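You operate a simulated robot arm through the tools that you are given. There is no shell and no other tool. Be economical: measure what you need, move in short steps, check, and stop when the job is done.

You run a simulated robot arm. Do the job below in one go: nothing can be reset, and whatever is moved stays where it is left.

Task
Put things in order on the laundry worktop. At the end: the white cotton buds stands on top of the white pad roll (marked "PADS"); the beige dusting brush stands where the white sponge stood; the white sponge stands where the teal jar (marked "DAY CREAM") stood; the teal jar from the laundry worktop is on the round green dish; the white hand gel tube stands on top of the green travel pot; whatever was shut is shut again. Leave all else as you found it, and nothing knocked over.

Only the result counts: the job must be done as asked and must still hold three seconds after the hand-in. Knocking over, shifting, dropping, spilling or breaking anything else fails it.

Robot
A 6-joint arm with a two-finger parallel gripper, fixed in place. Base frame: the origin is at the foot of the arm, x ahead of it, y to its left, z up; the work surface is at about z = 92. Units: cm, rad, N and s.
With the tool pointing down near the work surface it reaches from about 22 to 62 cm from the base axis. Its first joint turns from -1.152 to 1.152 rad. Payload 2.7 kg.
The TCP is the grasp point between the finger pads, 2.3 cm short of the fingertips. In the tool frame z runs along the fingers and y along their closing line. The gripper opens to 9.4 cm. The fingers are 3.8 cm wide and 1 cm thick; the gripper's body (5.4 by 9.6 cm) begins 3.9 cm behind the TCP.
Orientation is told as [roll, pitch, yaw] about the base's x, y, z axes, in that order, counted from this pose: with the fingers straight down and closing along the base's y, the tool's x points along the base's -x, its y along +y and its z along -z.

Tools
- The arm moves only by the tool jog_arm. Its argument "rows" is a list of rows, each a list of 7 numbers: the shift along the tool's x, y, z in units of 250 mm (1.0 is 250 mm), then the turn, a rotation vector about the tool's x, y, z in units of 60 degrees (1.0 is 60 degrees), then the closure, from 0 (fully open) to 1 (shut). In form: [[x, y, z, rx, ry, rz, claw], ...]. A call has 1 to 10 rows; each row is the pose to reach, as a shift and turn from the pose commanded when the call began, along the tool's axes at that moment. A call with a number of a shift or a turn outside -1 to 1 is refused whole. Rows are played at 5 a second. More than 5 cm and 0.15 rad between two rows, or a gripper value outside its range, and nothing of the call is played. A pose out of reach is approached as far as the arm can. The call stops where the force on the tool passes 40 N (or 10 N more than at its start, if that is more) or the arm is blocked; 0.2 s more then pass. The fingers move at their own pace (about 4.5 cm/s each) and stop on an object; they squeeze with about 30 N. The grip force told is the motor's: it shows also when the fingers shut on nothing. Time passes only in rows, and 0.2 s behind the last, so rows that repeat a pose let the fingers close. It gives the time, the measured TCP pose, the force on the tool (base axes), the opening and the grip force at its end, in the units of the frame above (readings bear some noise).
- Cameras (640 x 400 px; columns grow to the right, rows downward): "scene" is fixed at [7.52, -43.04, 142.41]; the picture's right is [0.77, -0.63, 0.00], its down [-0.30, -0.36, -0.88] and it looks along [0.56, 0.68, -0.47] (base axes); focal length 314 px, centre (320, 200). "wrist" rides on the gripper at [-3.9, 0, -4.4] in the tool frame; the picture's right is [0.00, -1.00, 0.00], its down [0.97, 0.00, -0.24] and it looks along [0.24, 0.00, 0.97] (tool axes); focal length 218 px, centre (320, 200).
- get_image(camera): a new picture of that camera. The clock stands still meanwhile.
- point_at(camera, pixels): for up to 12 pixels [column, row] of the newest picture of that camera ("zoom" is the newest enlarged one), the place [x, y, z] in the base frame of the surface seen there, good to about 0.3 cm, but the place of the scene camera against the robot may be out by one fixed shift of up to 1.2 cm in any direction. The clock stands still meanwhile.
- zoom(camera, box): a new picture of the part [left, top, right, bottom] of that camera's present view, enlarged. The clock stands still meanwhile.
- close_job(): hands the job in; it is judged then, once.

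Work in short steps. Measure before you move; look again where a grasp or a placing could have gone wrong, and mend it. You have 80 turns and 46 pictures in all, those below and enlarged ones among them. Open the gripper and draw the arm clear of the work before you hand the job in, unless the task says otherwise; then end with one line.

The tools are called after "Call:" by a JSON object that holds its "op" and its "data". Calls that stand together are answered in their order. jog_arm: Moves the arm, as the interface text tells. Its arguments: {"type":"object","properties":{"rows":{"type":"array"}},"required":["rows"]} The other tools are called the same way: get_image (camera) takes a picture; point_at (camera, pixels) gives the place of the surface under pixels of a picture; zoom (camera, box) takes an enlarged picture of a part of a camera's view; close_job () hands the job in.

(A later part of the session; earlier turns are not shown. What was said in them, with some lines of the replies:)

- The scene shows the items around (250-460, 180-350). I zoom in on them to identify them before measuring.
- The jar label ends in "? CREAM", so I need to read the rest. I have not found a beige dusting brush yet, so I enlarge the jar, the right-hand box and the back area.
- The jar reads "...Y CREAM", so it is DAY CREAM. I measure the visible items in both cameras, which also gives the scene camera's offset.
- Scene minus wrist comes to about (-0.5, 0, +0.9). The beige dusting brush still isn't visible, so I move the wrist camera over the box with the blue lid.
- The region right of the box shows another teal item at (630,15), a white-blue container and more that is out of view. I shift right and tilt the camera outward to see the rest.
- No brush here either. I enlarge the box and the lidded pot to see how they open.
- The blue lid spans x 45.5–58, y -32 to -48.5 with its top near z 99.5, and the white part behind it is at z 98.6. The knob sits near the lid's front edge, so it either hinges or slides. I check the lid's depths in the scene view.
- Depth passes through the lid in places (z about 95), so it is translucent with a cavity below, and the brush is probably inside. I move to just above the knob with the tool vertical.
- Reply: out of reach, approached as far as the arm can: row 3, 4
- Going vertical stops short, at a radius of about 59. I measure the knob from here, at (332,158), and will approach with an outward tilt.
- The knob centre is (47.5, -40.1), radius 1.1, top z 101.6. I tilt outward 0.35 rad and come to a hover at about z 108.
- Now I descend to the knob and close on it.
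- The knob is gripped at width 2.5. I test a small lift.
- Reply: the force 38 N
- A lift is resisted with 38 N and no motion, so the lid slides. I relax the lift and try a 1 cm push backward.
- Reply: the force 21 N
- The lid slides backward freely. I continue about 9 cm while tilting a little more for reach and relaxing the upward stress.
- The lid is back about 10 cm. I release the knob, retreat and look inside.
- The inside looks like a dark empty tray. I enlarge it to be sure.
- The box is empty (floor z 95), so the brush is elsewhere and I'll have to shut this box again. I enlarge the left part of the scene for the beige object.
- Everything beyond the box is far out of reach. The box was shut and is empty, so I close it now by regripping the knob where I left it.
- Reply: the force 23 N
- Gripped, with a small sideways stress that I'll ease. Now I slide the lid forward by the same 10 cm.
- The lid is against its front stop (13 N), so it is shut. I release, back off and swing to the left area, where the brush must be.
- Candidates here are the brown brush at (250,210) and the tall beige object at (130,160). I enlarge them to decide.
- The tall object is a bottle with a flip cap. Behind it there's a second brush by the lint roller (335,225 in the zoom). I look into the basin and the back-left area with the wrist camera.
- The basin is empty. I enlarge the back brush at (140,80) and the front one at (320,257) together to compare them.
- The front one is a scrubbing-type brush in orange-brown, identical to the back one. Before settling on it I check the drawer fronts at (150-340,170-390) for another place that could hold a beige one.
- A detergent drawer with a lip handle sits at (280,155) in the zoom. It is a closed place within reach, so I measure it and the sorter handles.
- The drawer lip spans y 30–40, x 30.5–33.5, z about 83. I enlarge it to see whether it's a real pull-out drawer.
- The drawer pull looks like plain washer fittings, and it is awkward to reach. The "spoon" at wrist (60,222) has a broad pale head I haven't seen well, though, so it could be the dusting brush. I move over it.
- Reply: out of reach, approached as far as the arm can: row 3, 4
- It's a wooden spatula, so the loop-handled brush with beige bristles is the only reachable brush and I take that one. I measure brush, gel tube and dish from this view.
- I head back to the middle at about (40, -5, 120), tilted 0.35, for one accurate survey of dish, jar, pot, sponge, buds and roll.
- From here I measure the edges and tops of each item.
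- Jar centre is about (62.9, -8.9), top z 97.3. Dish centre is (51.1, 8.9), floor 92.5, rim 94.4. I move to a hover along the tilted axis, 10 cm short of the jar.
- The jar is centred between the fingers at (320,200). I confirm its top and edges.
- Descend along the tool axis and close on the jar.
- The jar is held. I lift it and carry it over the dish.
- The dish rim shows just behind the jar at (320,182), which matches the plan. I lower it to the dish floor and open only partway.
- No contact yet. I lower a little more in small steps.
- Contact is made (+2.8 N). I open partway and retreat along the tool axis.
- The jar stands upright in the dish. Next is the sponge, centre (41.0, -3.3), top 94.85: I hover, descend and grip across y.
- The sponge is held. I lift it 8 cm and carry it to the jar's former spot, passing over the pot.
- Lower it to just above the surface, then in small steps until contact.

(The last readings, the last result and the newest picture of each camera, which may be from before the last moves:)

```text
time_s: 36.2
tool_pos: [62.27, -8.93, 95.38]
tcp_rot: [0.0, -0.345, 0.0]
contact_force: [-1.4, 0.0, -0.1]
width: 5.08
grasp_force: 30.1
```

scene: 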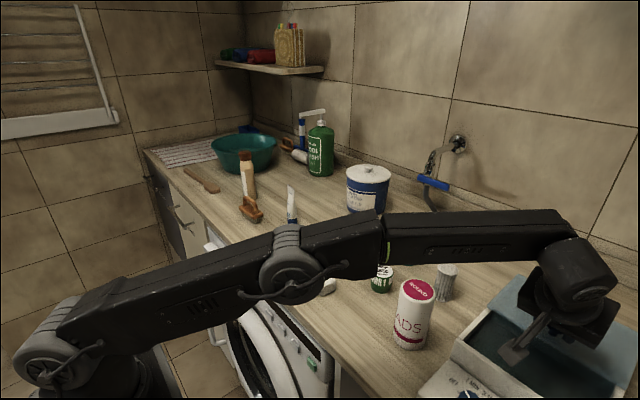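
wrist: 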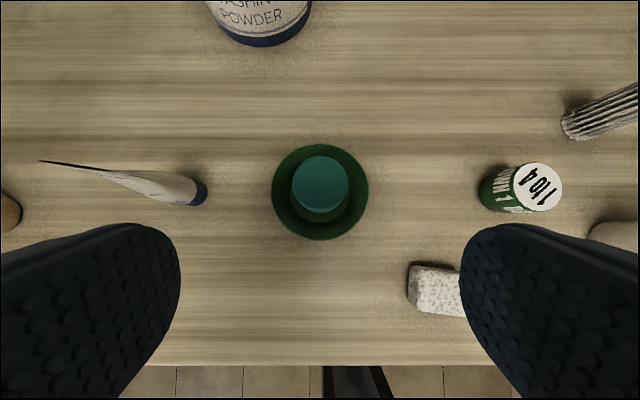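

Readings match the pickup height, so I release the sponge with a final 0.1 cm lowering and retreat along the tool axis.

Call:
{"op": "jog_arm", "data": {"rows": [[0.0014, 0, 0.004, 0, 0, 0, 1], [0.0014, 0, 0.004, 0, 0, 0, 0.4], [0.0014, 0, 0.004, 0, 0, 0, 0.2], [0, 0, -0.08, 0, 0, 0, 0.1], [0, 0, -0.26, 0, 0, 0, 0], [0, 0, -0.45, 0, 0, 0, 0], [0, 0, -0.6, 0, 0, 0, 0]]}}

Call:
{"op": "get_image", "data": {"camera": "wrist"}}

```text
time_s: 37.8
tool_pos: [57.02, -9.2, 109.29]
tcp_rot: [0.001, -0.346, 0.001]
contact_force: [-0.7, -0.1, -0.4]
width: 9.38
grasp_force: 0.0
```

```text
9 pictures are left
```

wrist: 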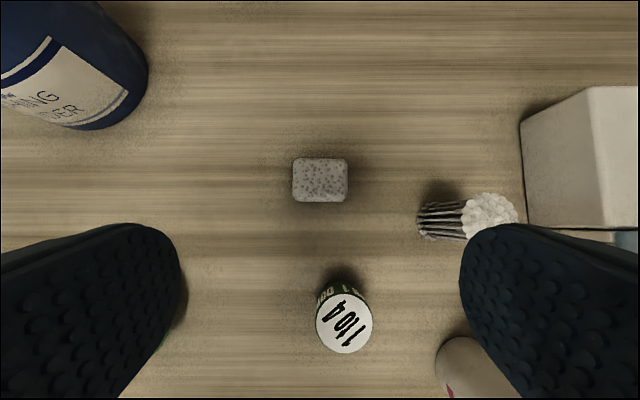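

The sponge sits flat where the jar was. I measure it and the buds and pot from this view.

Call:
{"op": "point_at", "data": {"camera": "wrist", "pixels": [[320, 180], [344, 325], [318, 322], [371, 322], [344, 300], [492, 210], [466, 215], [492, 196], [425, 222], [512, 212]]}}

```text
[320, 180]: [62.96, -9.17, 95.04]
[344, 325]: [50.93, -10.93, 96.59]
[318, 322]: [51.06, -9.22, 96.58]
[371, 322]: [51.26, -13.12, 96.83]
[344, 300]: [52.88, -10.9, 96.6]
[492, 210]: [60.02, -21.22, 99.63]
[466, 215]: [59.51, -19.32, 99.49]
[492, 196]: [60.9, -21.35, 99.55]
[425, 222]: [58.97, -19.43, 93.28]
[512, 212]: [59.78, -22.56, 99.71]
```

The sponge is right at (62.96, -9.17). I'm near the buds, so they come next: hover 10 cm back along the tilted axis from their centre, about (59.1, -20.9).

Call:
{"op": "jog_arm", "data": {"rows": [[0.031, -0.156, 0.035, 0, 0, 0, 0], [0.063, -0.312, 0.07, 0, 0, 0, 0], [0.094, -0.468, 0.106, 0, 0, 0, 0]]}}

Call:
{"op": "get_image", "data": {"camera": "wrist"}}

```text
time_s: 38.6
tool_pos: [56.01, -20.4, 105.79]
tcp_rot: [0.0, -0.345, 0.001]
contact_force: [-1.4, -0.7, -0.3]
width: 9.39
grasp_force: 0.1
```

```text
8 pictures are left
```

wrist: 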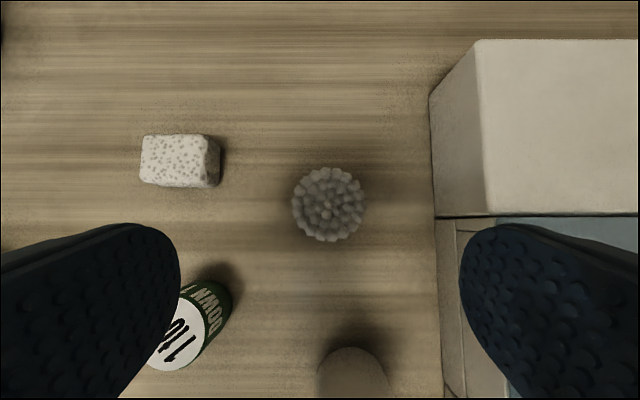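

The buds' disc spans (292–365, 167–242). I measure its edges and the nearby box edge.

Call:
{"op": "point_at", "data": {"camera": "wrist", "pixels": [[328, 204], [294, 204], [362, 204], [328, 170], [328, 238], [436, 210], [352, 350], [352, 372]]}}

```text
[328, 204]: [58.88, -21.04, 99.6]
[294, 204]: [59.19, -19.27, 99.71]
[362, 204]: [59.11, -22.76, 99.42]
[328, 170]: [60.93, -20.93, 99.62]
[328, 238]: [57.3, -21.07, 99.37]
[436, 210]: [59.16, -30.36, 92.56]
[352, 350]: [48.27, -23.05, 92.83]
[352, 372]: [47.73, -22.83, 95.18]
```

Centre is (59.1, -21.0). I descend along the axis and grip.

Call:
{"op": "jog_arm", "data": {"rows": [[0.003, -0.016, 0.19, 0, 0, 0, 0], [0.006, -0.016, 0.388, 0, 0, 0, 0], [0.006, -0.016, 0.388, 0, 0, 0, 1], [0.006, -0.016, 0.388, 0, 0, 0, 1], [0.006, -0.016, 0.388, 0, 0, 0, 1], [0.006, -0.016, 0.388, 0, 0, 0, 1], [0.006, -0.016, 0.388, 0, 0, 0, 1]]}}

```text
time_s: 40.2
tool_pos: [59.03, -20.96, 97.03]
tcp_rot: [0.0, -0.346, -0.001]
contact_force: [0.4, 0.5, 0.1]
width: 4.01
grasp_force: 29.9
```

The buds are held at about 5 cm above their base. I lift them and bring them above the roll.

Call:
{"op": "jog_arm", "data": {"rows": [[-0.055, 0, -0.151, 0, 0, 0, 1], [-0.109, 0, -0.301, 0, 0, 0, 1], [-0.009, -0.022, -0.433, 0, 0, 0, 1], [0.091, -0.044, -0.565, 0, 0, 0, 1], [0.191, -0.066, -0.697, 0, 0, 0, 1], [0.291, -0.088, -0.829, 0, 0, 0, 1]]}}

Call:
{"op": "get_image", "data": {"camera": "scene"}}

```text
time_s: 41.6
tool_pos: [44.9, -23.27, 114.16]
tcp_rot: [-0.001, -0.345, 0.0]
contact_force: [-0.3, -0.4, -0.1]
width: 4.0
grasp_force: 29.9
```

```text
7 pictures are left
```

scene: 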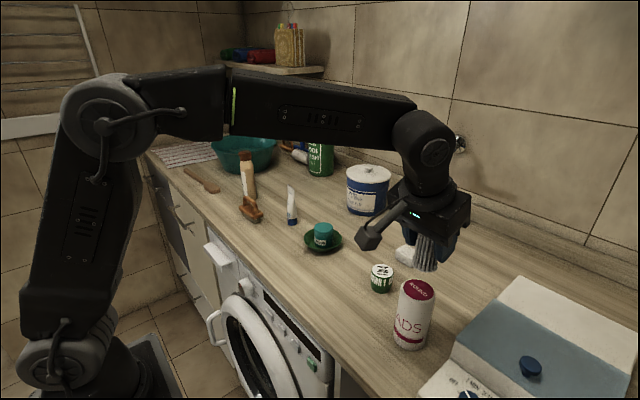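

The buds hang at (427,255) above the roll top (418,288). I check their alignment with scene points, where the shared camera offset cancels out.

Call:
{"op": "point_at", "data": {"camera": "scene", "pixels": [[418, 289], [403, 288], [434, 289], [418, 280], [418, 299], [427, 262], [427, 252], [415, 262], [437, 264]]}}

```text
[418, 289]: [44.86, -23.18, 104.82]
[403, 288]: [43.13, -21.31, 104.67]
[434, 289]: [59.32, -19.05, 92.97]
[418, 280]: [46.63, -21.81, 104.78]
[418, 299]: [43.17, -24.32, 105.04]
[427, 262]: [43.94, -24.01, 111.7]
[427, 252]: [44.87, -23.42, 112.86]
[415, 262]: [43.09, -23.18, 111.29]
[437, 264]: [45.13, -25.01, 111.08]
```

Alignment is within a few mm. I lower until contact.

Call:
{"op": "jog_arm", "data": {"rows": [[0.031, 0, 0.097, 0, 0, 0, 1], [0.06, 0, 0.186, 0, 0, 0, 1], [0.062, 0, 0.194, 0, 0, 0, 1], [0.0634, 0, 0.1978, 0, 0, 0, 1]]}}

```text
time_s: 42.6
tool_pos: [45.28, -23.22, 108.84]
tcp_rot: [0.0, -0.348, 0.0]
contact_force: [-0.3, -0.2, 0.0]
width: 4.03
grasp_force: 30.5
```

No contact yet, so I continue down in small steps.

Call:
{"op": "jog_arm", "data": {"rows": [[0.0014, 0, 0.0038, 0, 0, 0, 1], [0.0028, 0, 0.0075, 0, 0, 0, 1], [0.0042, 0, 0.0113, 0, 0, 0, 1]]}}

```text
time_s: 43.4
tool_pos: [45.17, -23.41, 108.87]
tcp_rot: [-0.002, -0.35, 0.001]
contact_force: [-1.2, 0.0, 6.4]
width: 4.01
grasp_force: 30.0
```

Contact at 6.4 N. I release and retreat.

Call:
{"op": "jog_arm", "data": {"rows": [[-0.0007, 0, -0.002, 0, 0, 0, 0.45], [-0.0007, 0, -0.002, 0, 0, 0, 0.3], [-0.0007, 0, -0.002, 0, 0, 0, 0.2], [0, 0, -0.1, 0, 0, 0, 0.1], [0, 0, -0.25, 0, 0, 0, 0], [0, 0, -0.43, 0, 0, 0, 0]]}}

Call:
{"op": "get_image", "data": {"camera": "wrist"}}

```text
time_s: 44.8
tool_pos: [41.45, -23.6, 118.57]
tcp_rot: [-0.001, -0.344, 0.001]
contact_force: [-0.7, -0.6, -0.9]
width: 9.42
grasp_force: 0.0
```

```text
6 pictures are left
```

wrist: 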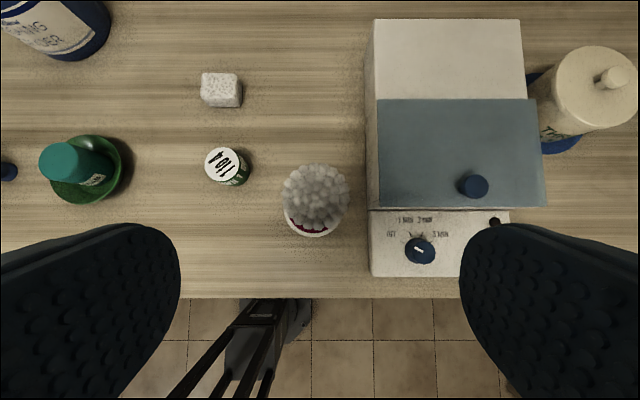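

The buds stand on the roll. Next is the gel tube at about (51, 23): I travel there for a precise look.

Call:
{"op": "jog_arm", "data": {"rows": [[0, 0.19, 0, 0, 0, 0, 0], [0, 0.38, 0, 0, 0, 0, 0], [0, 0.57, 0, 0, 0, 0, 0], [0, 0.76, 0, 0, 0, 0, 0], [0, 0.95, 0, 0, 0, 0, 0]]}}

Call:
{"op": "jog_arm", "data": {"rows": [[-0.019, 0.152, 0.05, 0, 0, 0, 0], [-0.038, 0.303, 0.1, 0, 0, 0, 0], [-0.058, 0.455, 0.15, 0, 0, 0, 0], [-0.077, 0.607, 0.2, 0, 0, 0, 0], [-0.096, 0.758, 0.26, 0, 0, 0, 0], [-0.115, 0.91, 0.322, 0, 0, 0, 0]]}}

Call:
{"op": "get_image", "data": {"camera": "wrist"}}

```text
time_s: 46.0
tool_pos: [40.95, 0.42, 119.0]
tcp_rot: [-0.001, -0.345, 0.0]
contact_force: [-0.1, -0.3, 0.6]
width: 9.38
grasp_force: 0.0
```

```text
time_s: 47.4
tool_pos: [47.26, 23.09, 112.21]
tcp_rot: [0.0, -0.345, 0.001]
contact_force: [0.7, -0.3, -0.3]
width: 9.41
grasp_force: 0.0
```

```text
5 pictures are left
```

wrist: 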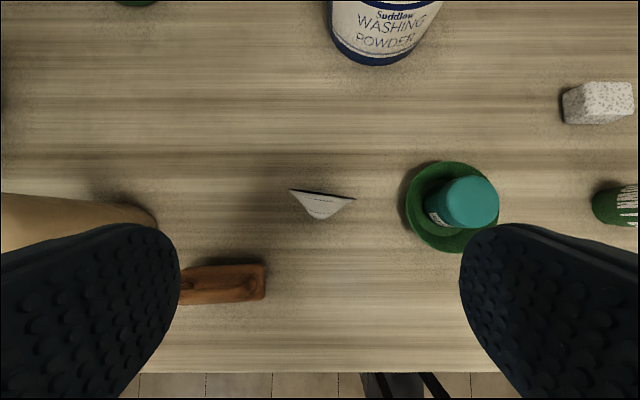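

The crimp runs (290,190)–(355,199), roughly along y. I measure the tube, the bottle edge on the left, and the brush.

Call:
{"op": "point_at", "data": {"camera": "wrist", "pixels": [[294, 192], [350, 199], [322, 197], [320, 210], [312, 205], [332, 207], [153, 215], [130, 210], [262, 280], [200, 282], [245, 268], [245, 300]]}}

```text
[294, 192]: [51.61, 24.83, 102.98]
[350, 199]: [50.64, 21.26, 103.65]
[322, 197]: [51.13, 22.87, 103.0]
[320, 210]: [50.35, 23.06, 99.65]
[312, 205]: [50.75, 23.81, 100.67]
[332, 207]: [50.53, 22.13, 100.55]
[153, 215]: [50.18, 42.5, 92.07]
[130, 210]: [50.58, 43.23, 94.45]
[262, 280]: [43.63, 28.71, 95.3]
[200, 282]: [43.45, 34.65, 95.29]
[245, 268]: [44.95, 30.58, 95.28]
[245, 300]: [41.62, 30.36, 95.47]
```

The crimp is about 3.9 cm long, centred (51.1, 23.0), turned -0.265 rad. I turn the tool to match, descend so the top stays below the palm, and grip across its width.

Call:
{"op": "jog_arm", "data": {"rows": [[0, 0, 0, 0.043, 0, 0.119, 0], [0, 0, 0, 0.0863, 0, 0.238, 0], [0.006, -0.001, 0.165, 0.0863, 0, 0.238, 0], [0.012, -0.003, 0.33, 0.0863, 0, 0.238, 0], [0.018, -0.004, 0.493, 0.0863, 0, 0.238, 0], [0.018, -0.004, 0.493, 0.0863, 0, 0.238, 1], [0.018, -0.004, 0.493, 0.0863, 0, 0.238, 1], [0.018, -0.004, 0.493, 0.0863, 0, 0.238, 1], [0.018, -0.004, 0.493, 0.0863, 0, 0.238, 1], [0.018, -0.004, 0.493, 0.0863, 0, 0.238, 1]]}}

```text
time_s: 49.6
tool_pos: [51.0, 22.86, 100.51]
tcp_rot: [-0.002, -0.345, -0.265]
contact_force: [0.2, -0.3, -0.7]
width: 4.32
grasp_force: 30.0
```

Held at width 4.3. I lift 9 cm and carry it across toward the pot at (51.05, -11.1).

Call:
{"op": "jog_arm", "data": {"rows": [[-0.061, 0, -0.17, 0, 0, 0, 1], [-0.122, 0, -0.339, 0, 0, 0, 1], [-0.164, -0.164, -0.324, 0, 0, 0, 1], [-0.206, -0.328, -0.309, 0, 0, 0, 1], [-0.248, -0.492, -0.294, 0, 0, 0, 1], [-0.29, -0.656, -0.279, 0, 0, 0, 1]]}}

Call:
{"op": "jog_arm", "data": {"rows": [[-0.042, -0.164, 0.015, 0, 0, 0, 1], [-0.084, -0.328, 0.03, 0, 0, 0, 1], [-0.126, -0.492, 0.045, 0, 0, 0, 1], [-0.168, -0.656, 0.06, 0, 0, 0, 1]]}}

Call:
{"op": "get_image", "data": {"camera": "scene"}}

```text
time_s: 51.0
tool_pos: [50.83, 6.05, 109.52]
tcp_rot: [0.001, -0.348, -0.263]
contact_force: [-0.1, -1.1, -1.1]
width: 4.28
grasp_force: 30.1
```

```text
time_s: 52.0
tool_pos: [50.81, -10.93, 109.76]
tcp_rot: [0.001, -0.344, -0.265]
contact_force: [-0.3, -0.8, -0.5]
width: 4.3
grasp_force: 29.5
```

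```text
4 pictures are left
```

scene: 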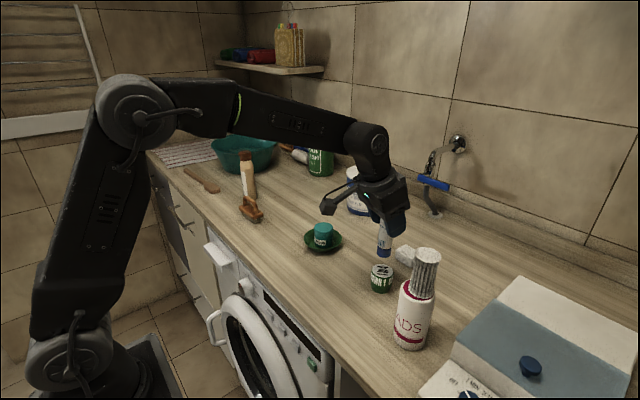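

The gel tube hangs upright over the pot, and the buds stand well. I check the cap at (383,250) against the pot top at (382,271).

Call:
{"op": "point_at", "data": {"camera": "scene", "pixels": [[383, 252], [378, 251], [389, 252], [383, 246], [382, 271], [373, 271], [390, 271], [382, 266], [382, 277]]}}

```text
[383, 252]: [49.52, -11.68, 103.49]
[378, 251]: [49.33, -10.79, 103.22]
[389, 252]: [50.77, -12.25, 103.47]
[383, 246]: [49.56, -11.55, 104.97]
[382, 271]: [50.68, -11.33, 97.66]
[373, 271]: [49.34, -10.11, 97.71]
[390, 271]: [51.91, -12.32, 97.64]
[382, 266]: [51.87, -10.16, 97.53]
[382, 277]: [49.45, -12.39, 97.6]
```

I correct by (+0.2, -0.3) and lower in small final steps.

Call:
{"op": "jog_arm", "data": {"rows": [[0.012, -0.0095, 0.04, 0, 0, 0, 1], [0.03, -0.0095, 0.105, 0, 0, 0, 1], [0.048, -0.0095, 0.166, 0, 0, 0, 1], [0.0494, -0.0095, 0.1698, 0, 0, 0, 1], [0.0507, -0.0095, 0.1735, 0, 0, 0, 1], [0.052, -0.0095, 0.1773, 0, 0, 0, 1]]}}

```text
time_s: 53.4
tool_pos: [51.03, -11.34, 105.07]
tcp_rot: [-0.002, -0.35, -0.265]
contact_force: [-3.1, 1.0, 13.3]
width: 4.31
grasp_force: 29.9
```

Contact at 13 N. I ease off slightly, open and back away along the tool axis.

Call:
{"op": "jog_arm", "data": {"rows": [[-0.001, 0, -0.003, 0, 0, 0, 1], [-0.001, 0, -0.003, 0, 0, 0, 0.45], [-0.001, 0, -0.003, 0, 0, 0, 0.3], [-0.001, 0, -0.003, 0, 0, 0, 0.15], [-0.001, 0, -0.1, 0, 0, 0, 0.1], [-0.001, 0, -0.25, 0, 0, 0, 0.1], [0, 0, -0.43, 0, 0, 0, 0], [0, 0, -0.55, 0, 0, 0, 0]]}}

```text
time_s: 55.2
tool_pos: [46.75, -10.07, 118.14]
tcp_rot: [-0.001, -0.344, -0.266]
contact_force: [0.0, 0.5, 0.0]
width: 9.4
grasp_force: 0.1
```

The tube is released. Next is the brush: its handle bar runs along y at about (43.1, 32.8), so the fingers must close along x. I bring the tool vertical and yaw it to +90° on the way.

Call:
{"op": "jog_arm", "data": {"rows": [[0, 0, 0, 0, 0.11, 0, 0], [0, 0, 0, 0, 0.22, 0, 0], [0, 0, 0, 0, 0.33, 0, 0]]}}

Call:
{"op": "jog_arm", "data": {"rows": [[0.0535, 0.11, 0, 0, 0, -0.135, 0], [0.107, 0.22, 0, 0, 0, -0.27, 0], [0.16, 0.33, 0, 0, 0, -0.405, 0], [0.214, 0.44, 0, 0, 0, -0.54, 0], [0.267, 0.55, 0, 0, 0, -0.675, 0], [0.32, 0.66, 0, 0, 0, -0.81, 0], [0.374, 0.769, 0, 0, 0, -0.945, 0]]}}

```text
time_s: 56.0
tool_pos: [46.6, -9.99, 117.75]
tcp_rot: [-0.001, 0.0, -0.264]
contact_force: [-0.1, 0.7, -1.1]
width: 9.4
grasp_force: 0.1
```

```text
time_s: 57.6
tool_pos: [42.37, 10.98, 117.5]
tcp_rot: [-0.001, 0.001, 0.726]
contact_force: [-0.2, -0.1, 0.0]
width: 9.4
grasp_force: 0.0
```

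I continue to the hover over the brush and take a look.

Call:
{"op": "jog_arm", "data": {"rows": [[-0.098, 0.108, 0.04, 0, 0, -0.135, 0], [-0.196, 0.216, 0.08, 0, 0, -0.27, 0], [-0.295, 0.324, 0.12, 0, 0, -0.405, 0], [-0.393, 0.432, 0.16, 0, 0, -0.54, 0], [-0.491, 0.54, 0.2, 0, 0, -0.675, 0], [-0.59, 0.648, 0.24, 0, 0, -0.807, 0]]}}

Call:
{"op": "get_image", "data": {"camera": "wrist"}}

```text
time_s: 59.0
tool_pos: [42.8, 33.03, 111.96]
tcp_rot: [-0.002, 0.001, 1.571]
contact_force: [0.6, -0.1, -1.0]
width: 9.41
grasp_force: 0.1
```

```text
3 pictures are left
```

wrist: 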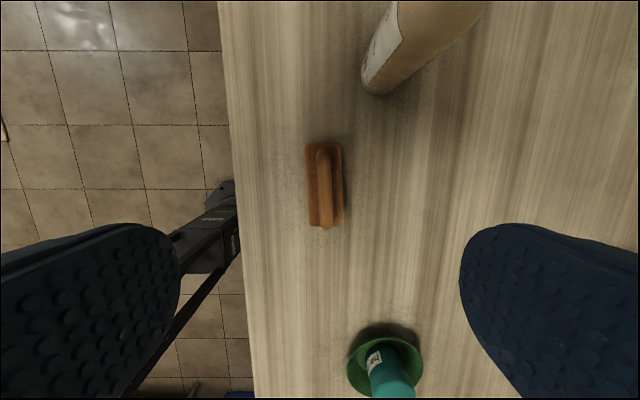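

The handle spans (316–333, 148–229). I measure it.

Call:
{"op": "point_at", "data": {"camera": "wrist", "pixels": [[325, 190], [322, 165], [327, 215], [325, 152], [327, 226], [308, 148], [340, 146], [310, 222], [342, 220], [372, 92]]}}

```text
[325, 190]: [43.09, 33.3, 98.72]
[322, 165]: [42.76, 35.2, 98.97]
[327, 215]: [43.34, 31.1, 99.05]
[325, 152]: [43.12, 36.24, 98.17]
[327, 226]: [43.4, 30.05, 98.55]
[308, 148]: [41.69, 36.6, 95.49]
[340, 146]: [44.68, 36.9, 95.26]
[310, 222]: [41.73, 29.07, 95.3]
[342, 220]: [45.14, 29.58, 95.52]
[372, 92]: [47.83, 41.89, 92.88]
```

Handle centre is (43.1, 33.1), top 99.0, body top 95.4. I descend to TCP z 98.2 and grip the bar.

Call:
{"op": "jog_arm", "data": {"rows": [[0, -0.006, 0.18, 0, 0, 0, 0], [-0.002, -0.01, 0.36, 0, 0, 0, 0], [-0.002, -0.01, 0.548, 0, 0, 0, 0.3], [-0.002, -0.01, 0.548, 0, 0, 0, 1], [-0.002, -0.01, 0.548, 0, 0, 0, 1], [-0.002, -0.01, 0.548, 0, 0, 0, 1], [-0.002, -0.01, 0.548, 0, 0, 0, 1], [-0.002, -0.01, 0.548, 0, 0, 0, 1], [-0.002, -0.01, 0.548, 0, 0, 0, 1]]}}

```text
time_s: 61.0
tool_pos: [43.39, 32.85, 97.92]
tcp_rot: [0.0, 0.001, 1.571]
contact_force: [0.2, -0.1, 0.3]
width: 1.04
grasp_force: 30.7
```

The bar is gripped. I lift 9 cm and carry the brush to the sponge's old spot.

Call:
{"op": "jog_arm", "data": {"rows": [[0, 0, -0.18, 0, 0, 0, 1], [0, 0, -0.36, 0, 0, 0, 1], [0.182, 0.012, -0.36, 0, 0, 0, 1], [0.363, 0.023, -0.36, 0, 0, 0, 1], [0.545, 0.035, -0.36, 0, 0, 0, 1], [0.726, 0.046, -0.36, 0, 0, 0, 1]]}}

Call:
{"op": "jog_arm", "data": {"rows": [[0.182, 0.012, 0, 0, 0, 0, 1], [0.363, 0.023, 0, 0, 0, 0, 1], [0.545, 0.035, 0, 0, 0, 0, 1], [0.726, 0.046, 0, 0, 0, 0, 1]]}}

Call:
{"op": "get_image", "data": {"camera": "scene"}}

```text
time_s: 62.4
tool_pos: [42.19, 14.87, 107.06]
tcp_rot: [-0.001, 0.0, 1.57]
contact_force: [0.3, 0.0, 0.0]
width: 1.07
grasp_force: 30.4
```

```text
time_s: 63.4
tool_pos: [40.71, -3.4, 106.86]
tcp_rot: [-0.002, 0.0, 1.57]
contact_force: [0.2, 0.7, -0.9]
width: 1.06
grasp_force: 30.6
```

```text
2 pictures are left
```

scene: 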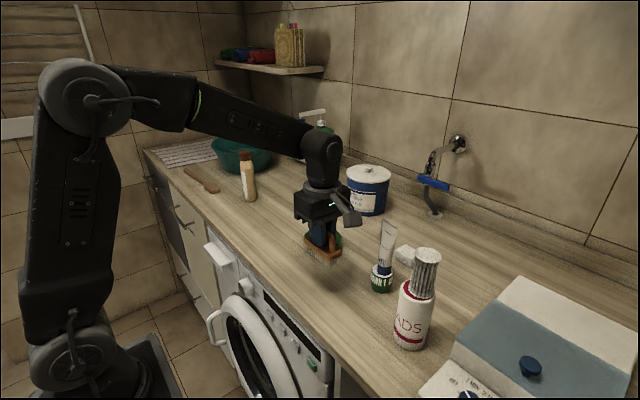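

The brush hangs level, and the gel stands on the pot. I lower it to the surface, with small steps at the end.

Call:
{"op": "jog_arm", "data": {"rows": [[0, 0, 0.17, 0, 0, 0, 1], [0, 0, 0.335, 0, 0, 0, 1], [0, 0, 0.345, 0, 0, 0, 1], [0, 0, 0.352, 0, 0, 0, 1], [0, 0, 0.358, 0, 0, 0, 1]]}}

```text
time_s: 64.6
tool_pos: [40.97, -3.28, 98.06]
tcp_rot: [-0.002, 0.003, 1.567]
contact_force: [1.0, -0.3, 0.2]
width: 1.06
grasp_force: 29.3
```

Near the pickup height, so I take two more tiny steps and check for contact.

Call:
{"op": "jog_arm", "data": {"rows": [[0, 0, 0.003, 0, 0, 0, 1], [0, 0, 0.006, 0, 0, 0, 1]]}}

```text
time_s: 65.2
tool_pos: [40.84, -3.42, 98.05]
tcp_rot: [0.001, 0.002, 1.569]
contact_force: [0.1, -0.1, 0.3]
width: 1.03
grasp_force: 29.7
```

Still unloaded. One more small lowering.

Call:
{"op": "jog_arm", "data": {"rows": [[0, 0, 0.003, 0, 0, 0, 1], [0, 0, 0.006, 0, 0, 0, 1], [0, 0, 0.009, 0, 0, 0, 1]]}}

```text
time_s: 66.0
tool_pos: [40.88, -3.34, 97.96]
tcp_rot: [-0.006, 0.002, 1.569]
contact_force: [-1.2, 5.6, 30.4]
width: 1.06
grasp_force: 29.9
```

Firm contact at 30 N. I ease up 0.2 cm, open and lift straight up clear.

Call:
{"op": "jog_arm", "data": {"rows": [[0, 0, -0.006, 0, 0, 0, 1], [0, 0, -0.007, 0, 0, 0, 0.7], [0, 0, -0.007, 0, 0, 0, 0.5], [0, 0, -0.007, 0, 0, 0, 0.4], [0, 0, -0.1, 0, 0, 0, 0.4], [0, 0, -0.28, 0, 0, 0, 0.2], [0, 0, -0.47, 0, 0, 0, 0], [0, 0, -0.66, 0, 0, 0, 0], [0.1, 0.1, -0.75, 0, 0, 0, 0]]}}

Call:
{"op": "get_image", "data": {"camera": "scene"}}

```text
time_s: 68.0
tool_pos: [38.15, -5.85, 116.61]
tcp_rot: [0.002, 0.002, 1.569]
contact_force: [0.3, 0.3, 0.4]
width: 9.4
grasp_force: 0.1
```

```text
1 pictures are left
```

scene: 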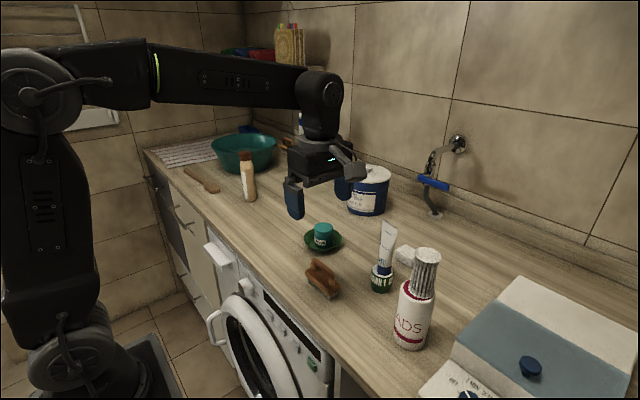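

Everything appears in place. I use the last picture to check that the brush, tube and buds are standing properly.

Call:
{"op": "zoom", "data": {"camera": "scene", "box": [290, 210, 450, 355]}}

Call:
{"op": "point_at", "data": {"camera": "scene", "pixels": [[531, 364], [323, 285], [310, 268], [333, 288]]}}

```text
2.76 times, centred on (370, 282) of scene
```

zoom: 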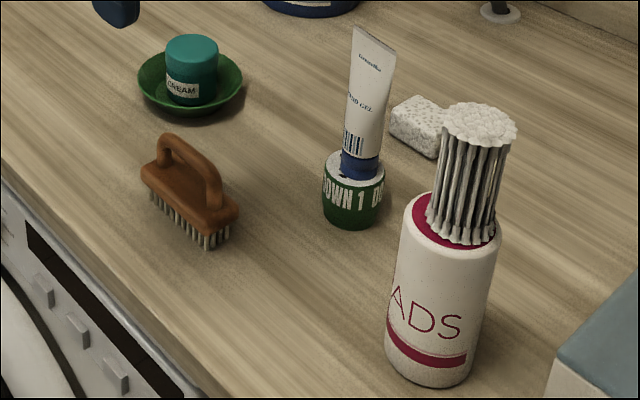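

```text
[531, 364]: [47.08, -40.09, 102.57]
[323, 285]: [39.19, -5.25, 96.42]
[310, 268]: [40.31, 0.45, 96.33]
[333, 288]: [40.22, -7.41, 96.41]
```

All items stand upright and the lid knob is back at its starting place, (47.1, -40.1). The gripper is open and clear, so I hand the job in.

Call:
{"op": "close_job", "data": {}}

```text
The job is handed in.
```

I made all five moves and handed the job in, but I'm not certain I used the right brush. No clearly beige dusting brush was in sight. I used the orange-brown loop-handled brush with beige bristles, the only brush within reach, and left the washer drawer and the cupboard fronts unopened. In the last picture everything stood upright, and the blue-lidded box, which I had opened and found empty, was shut again.
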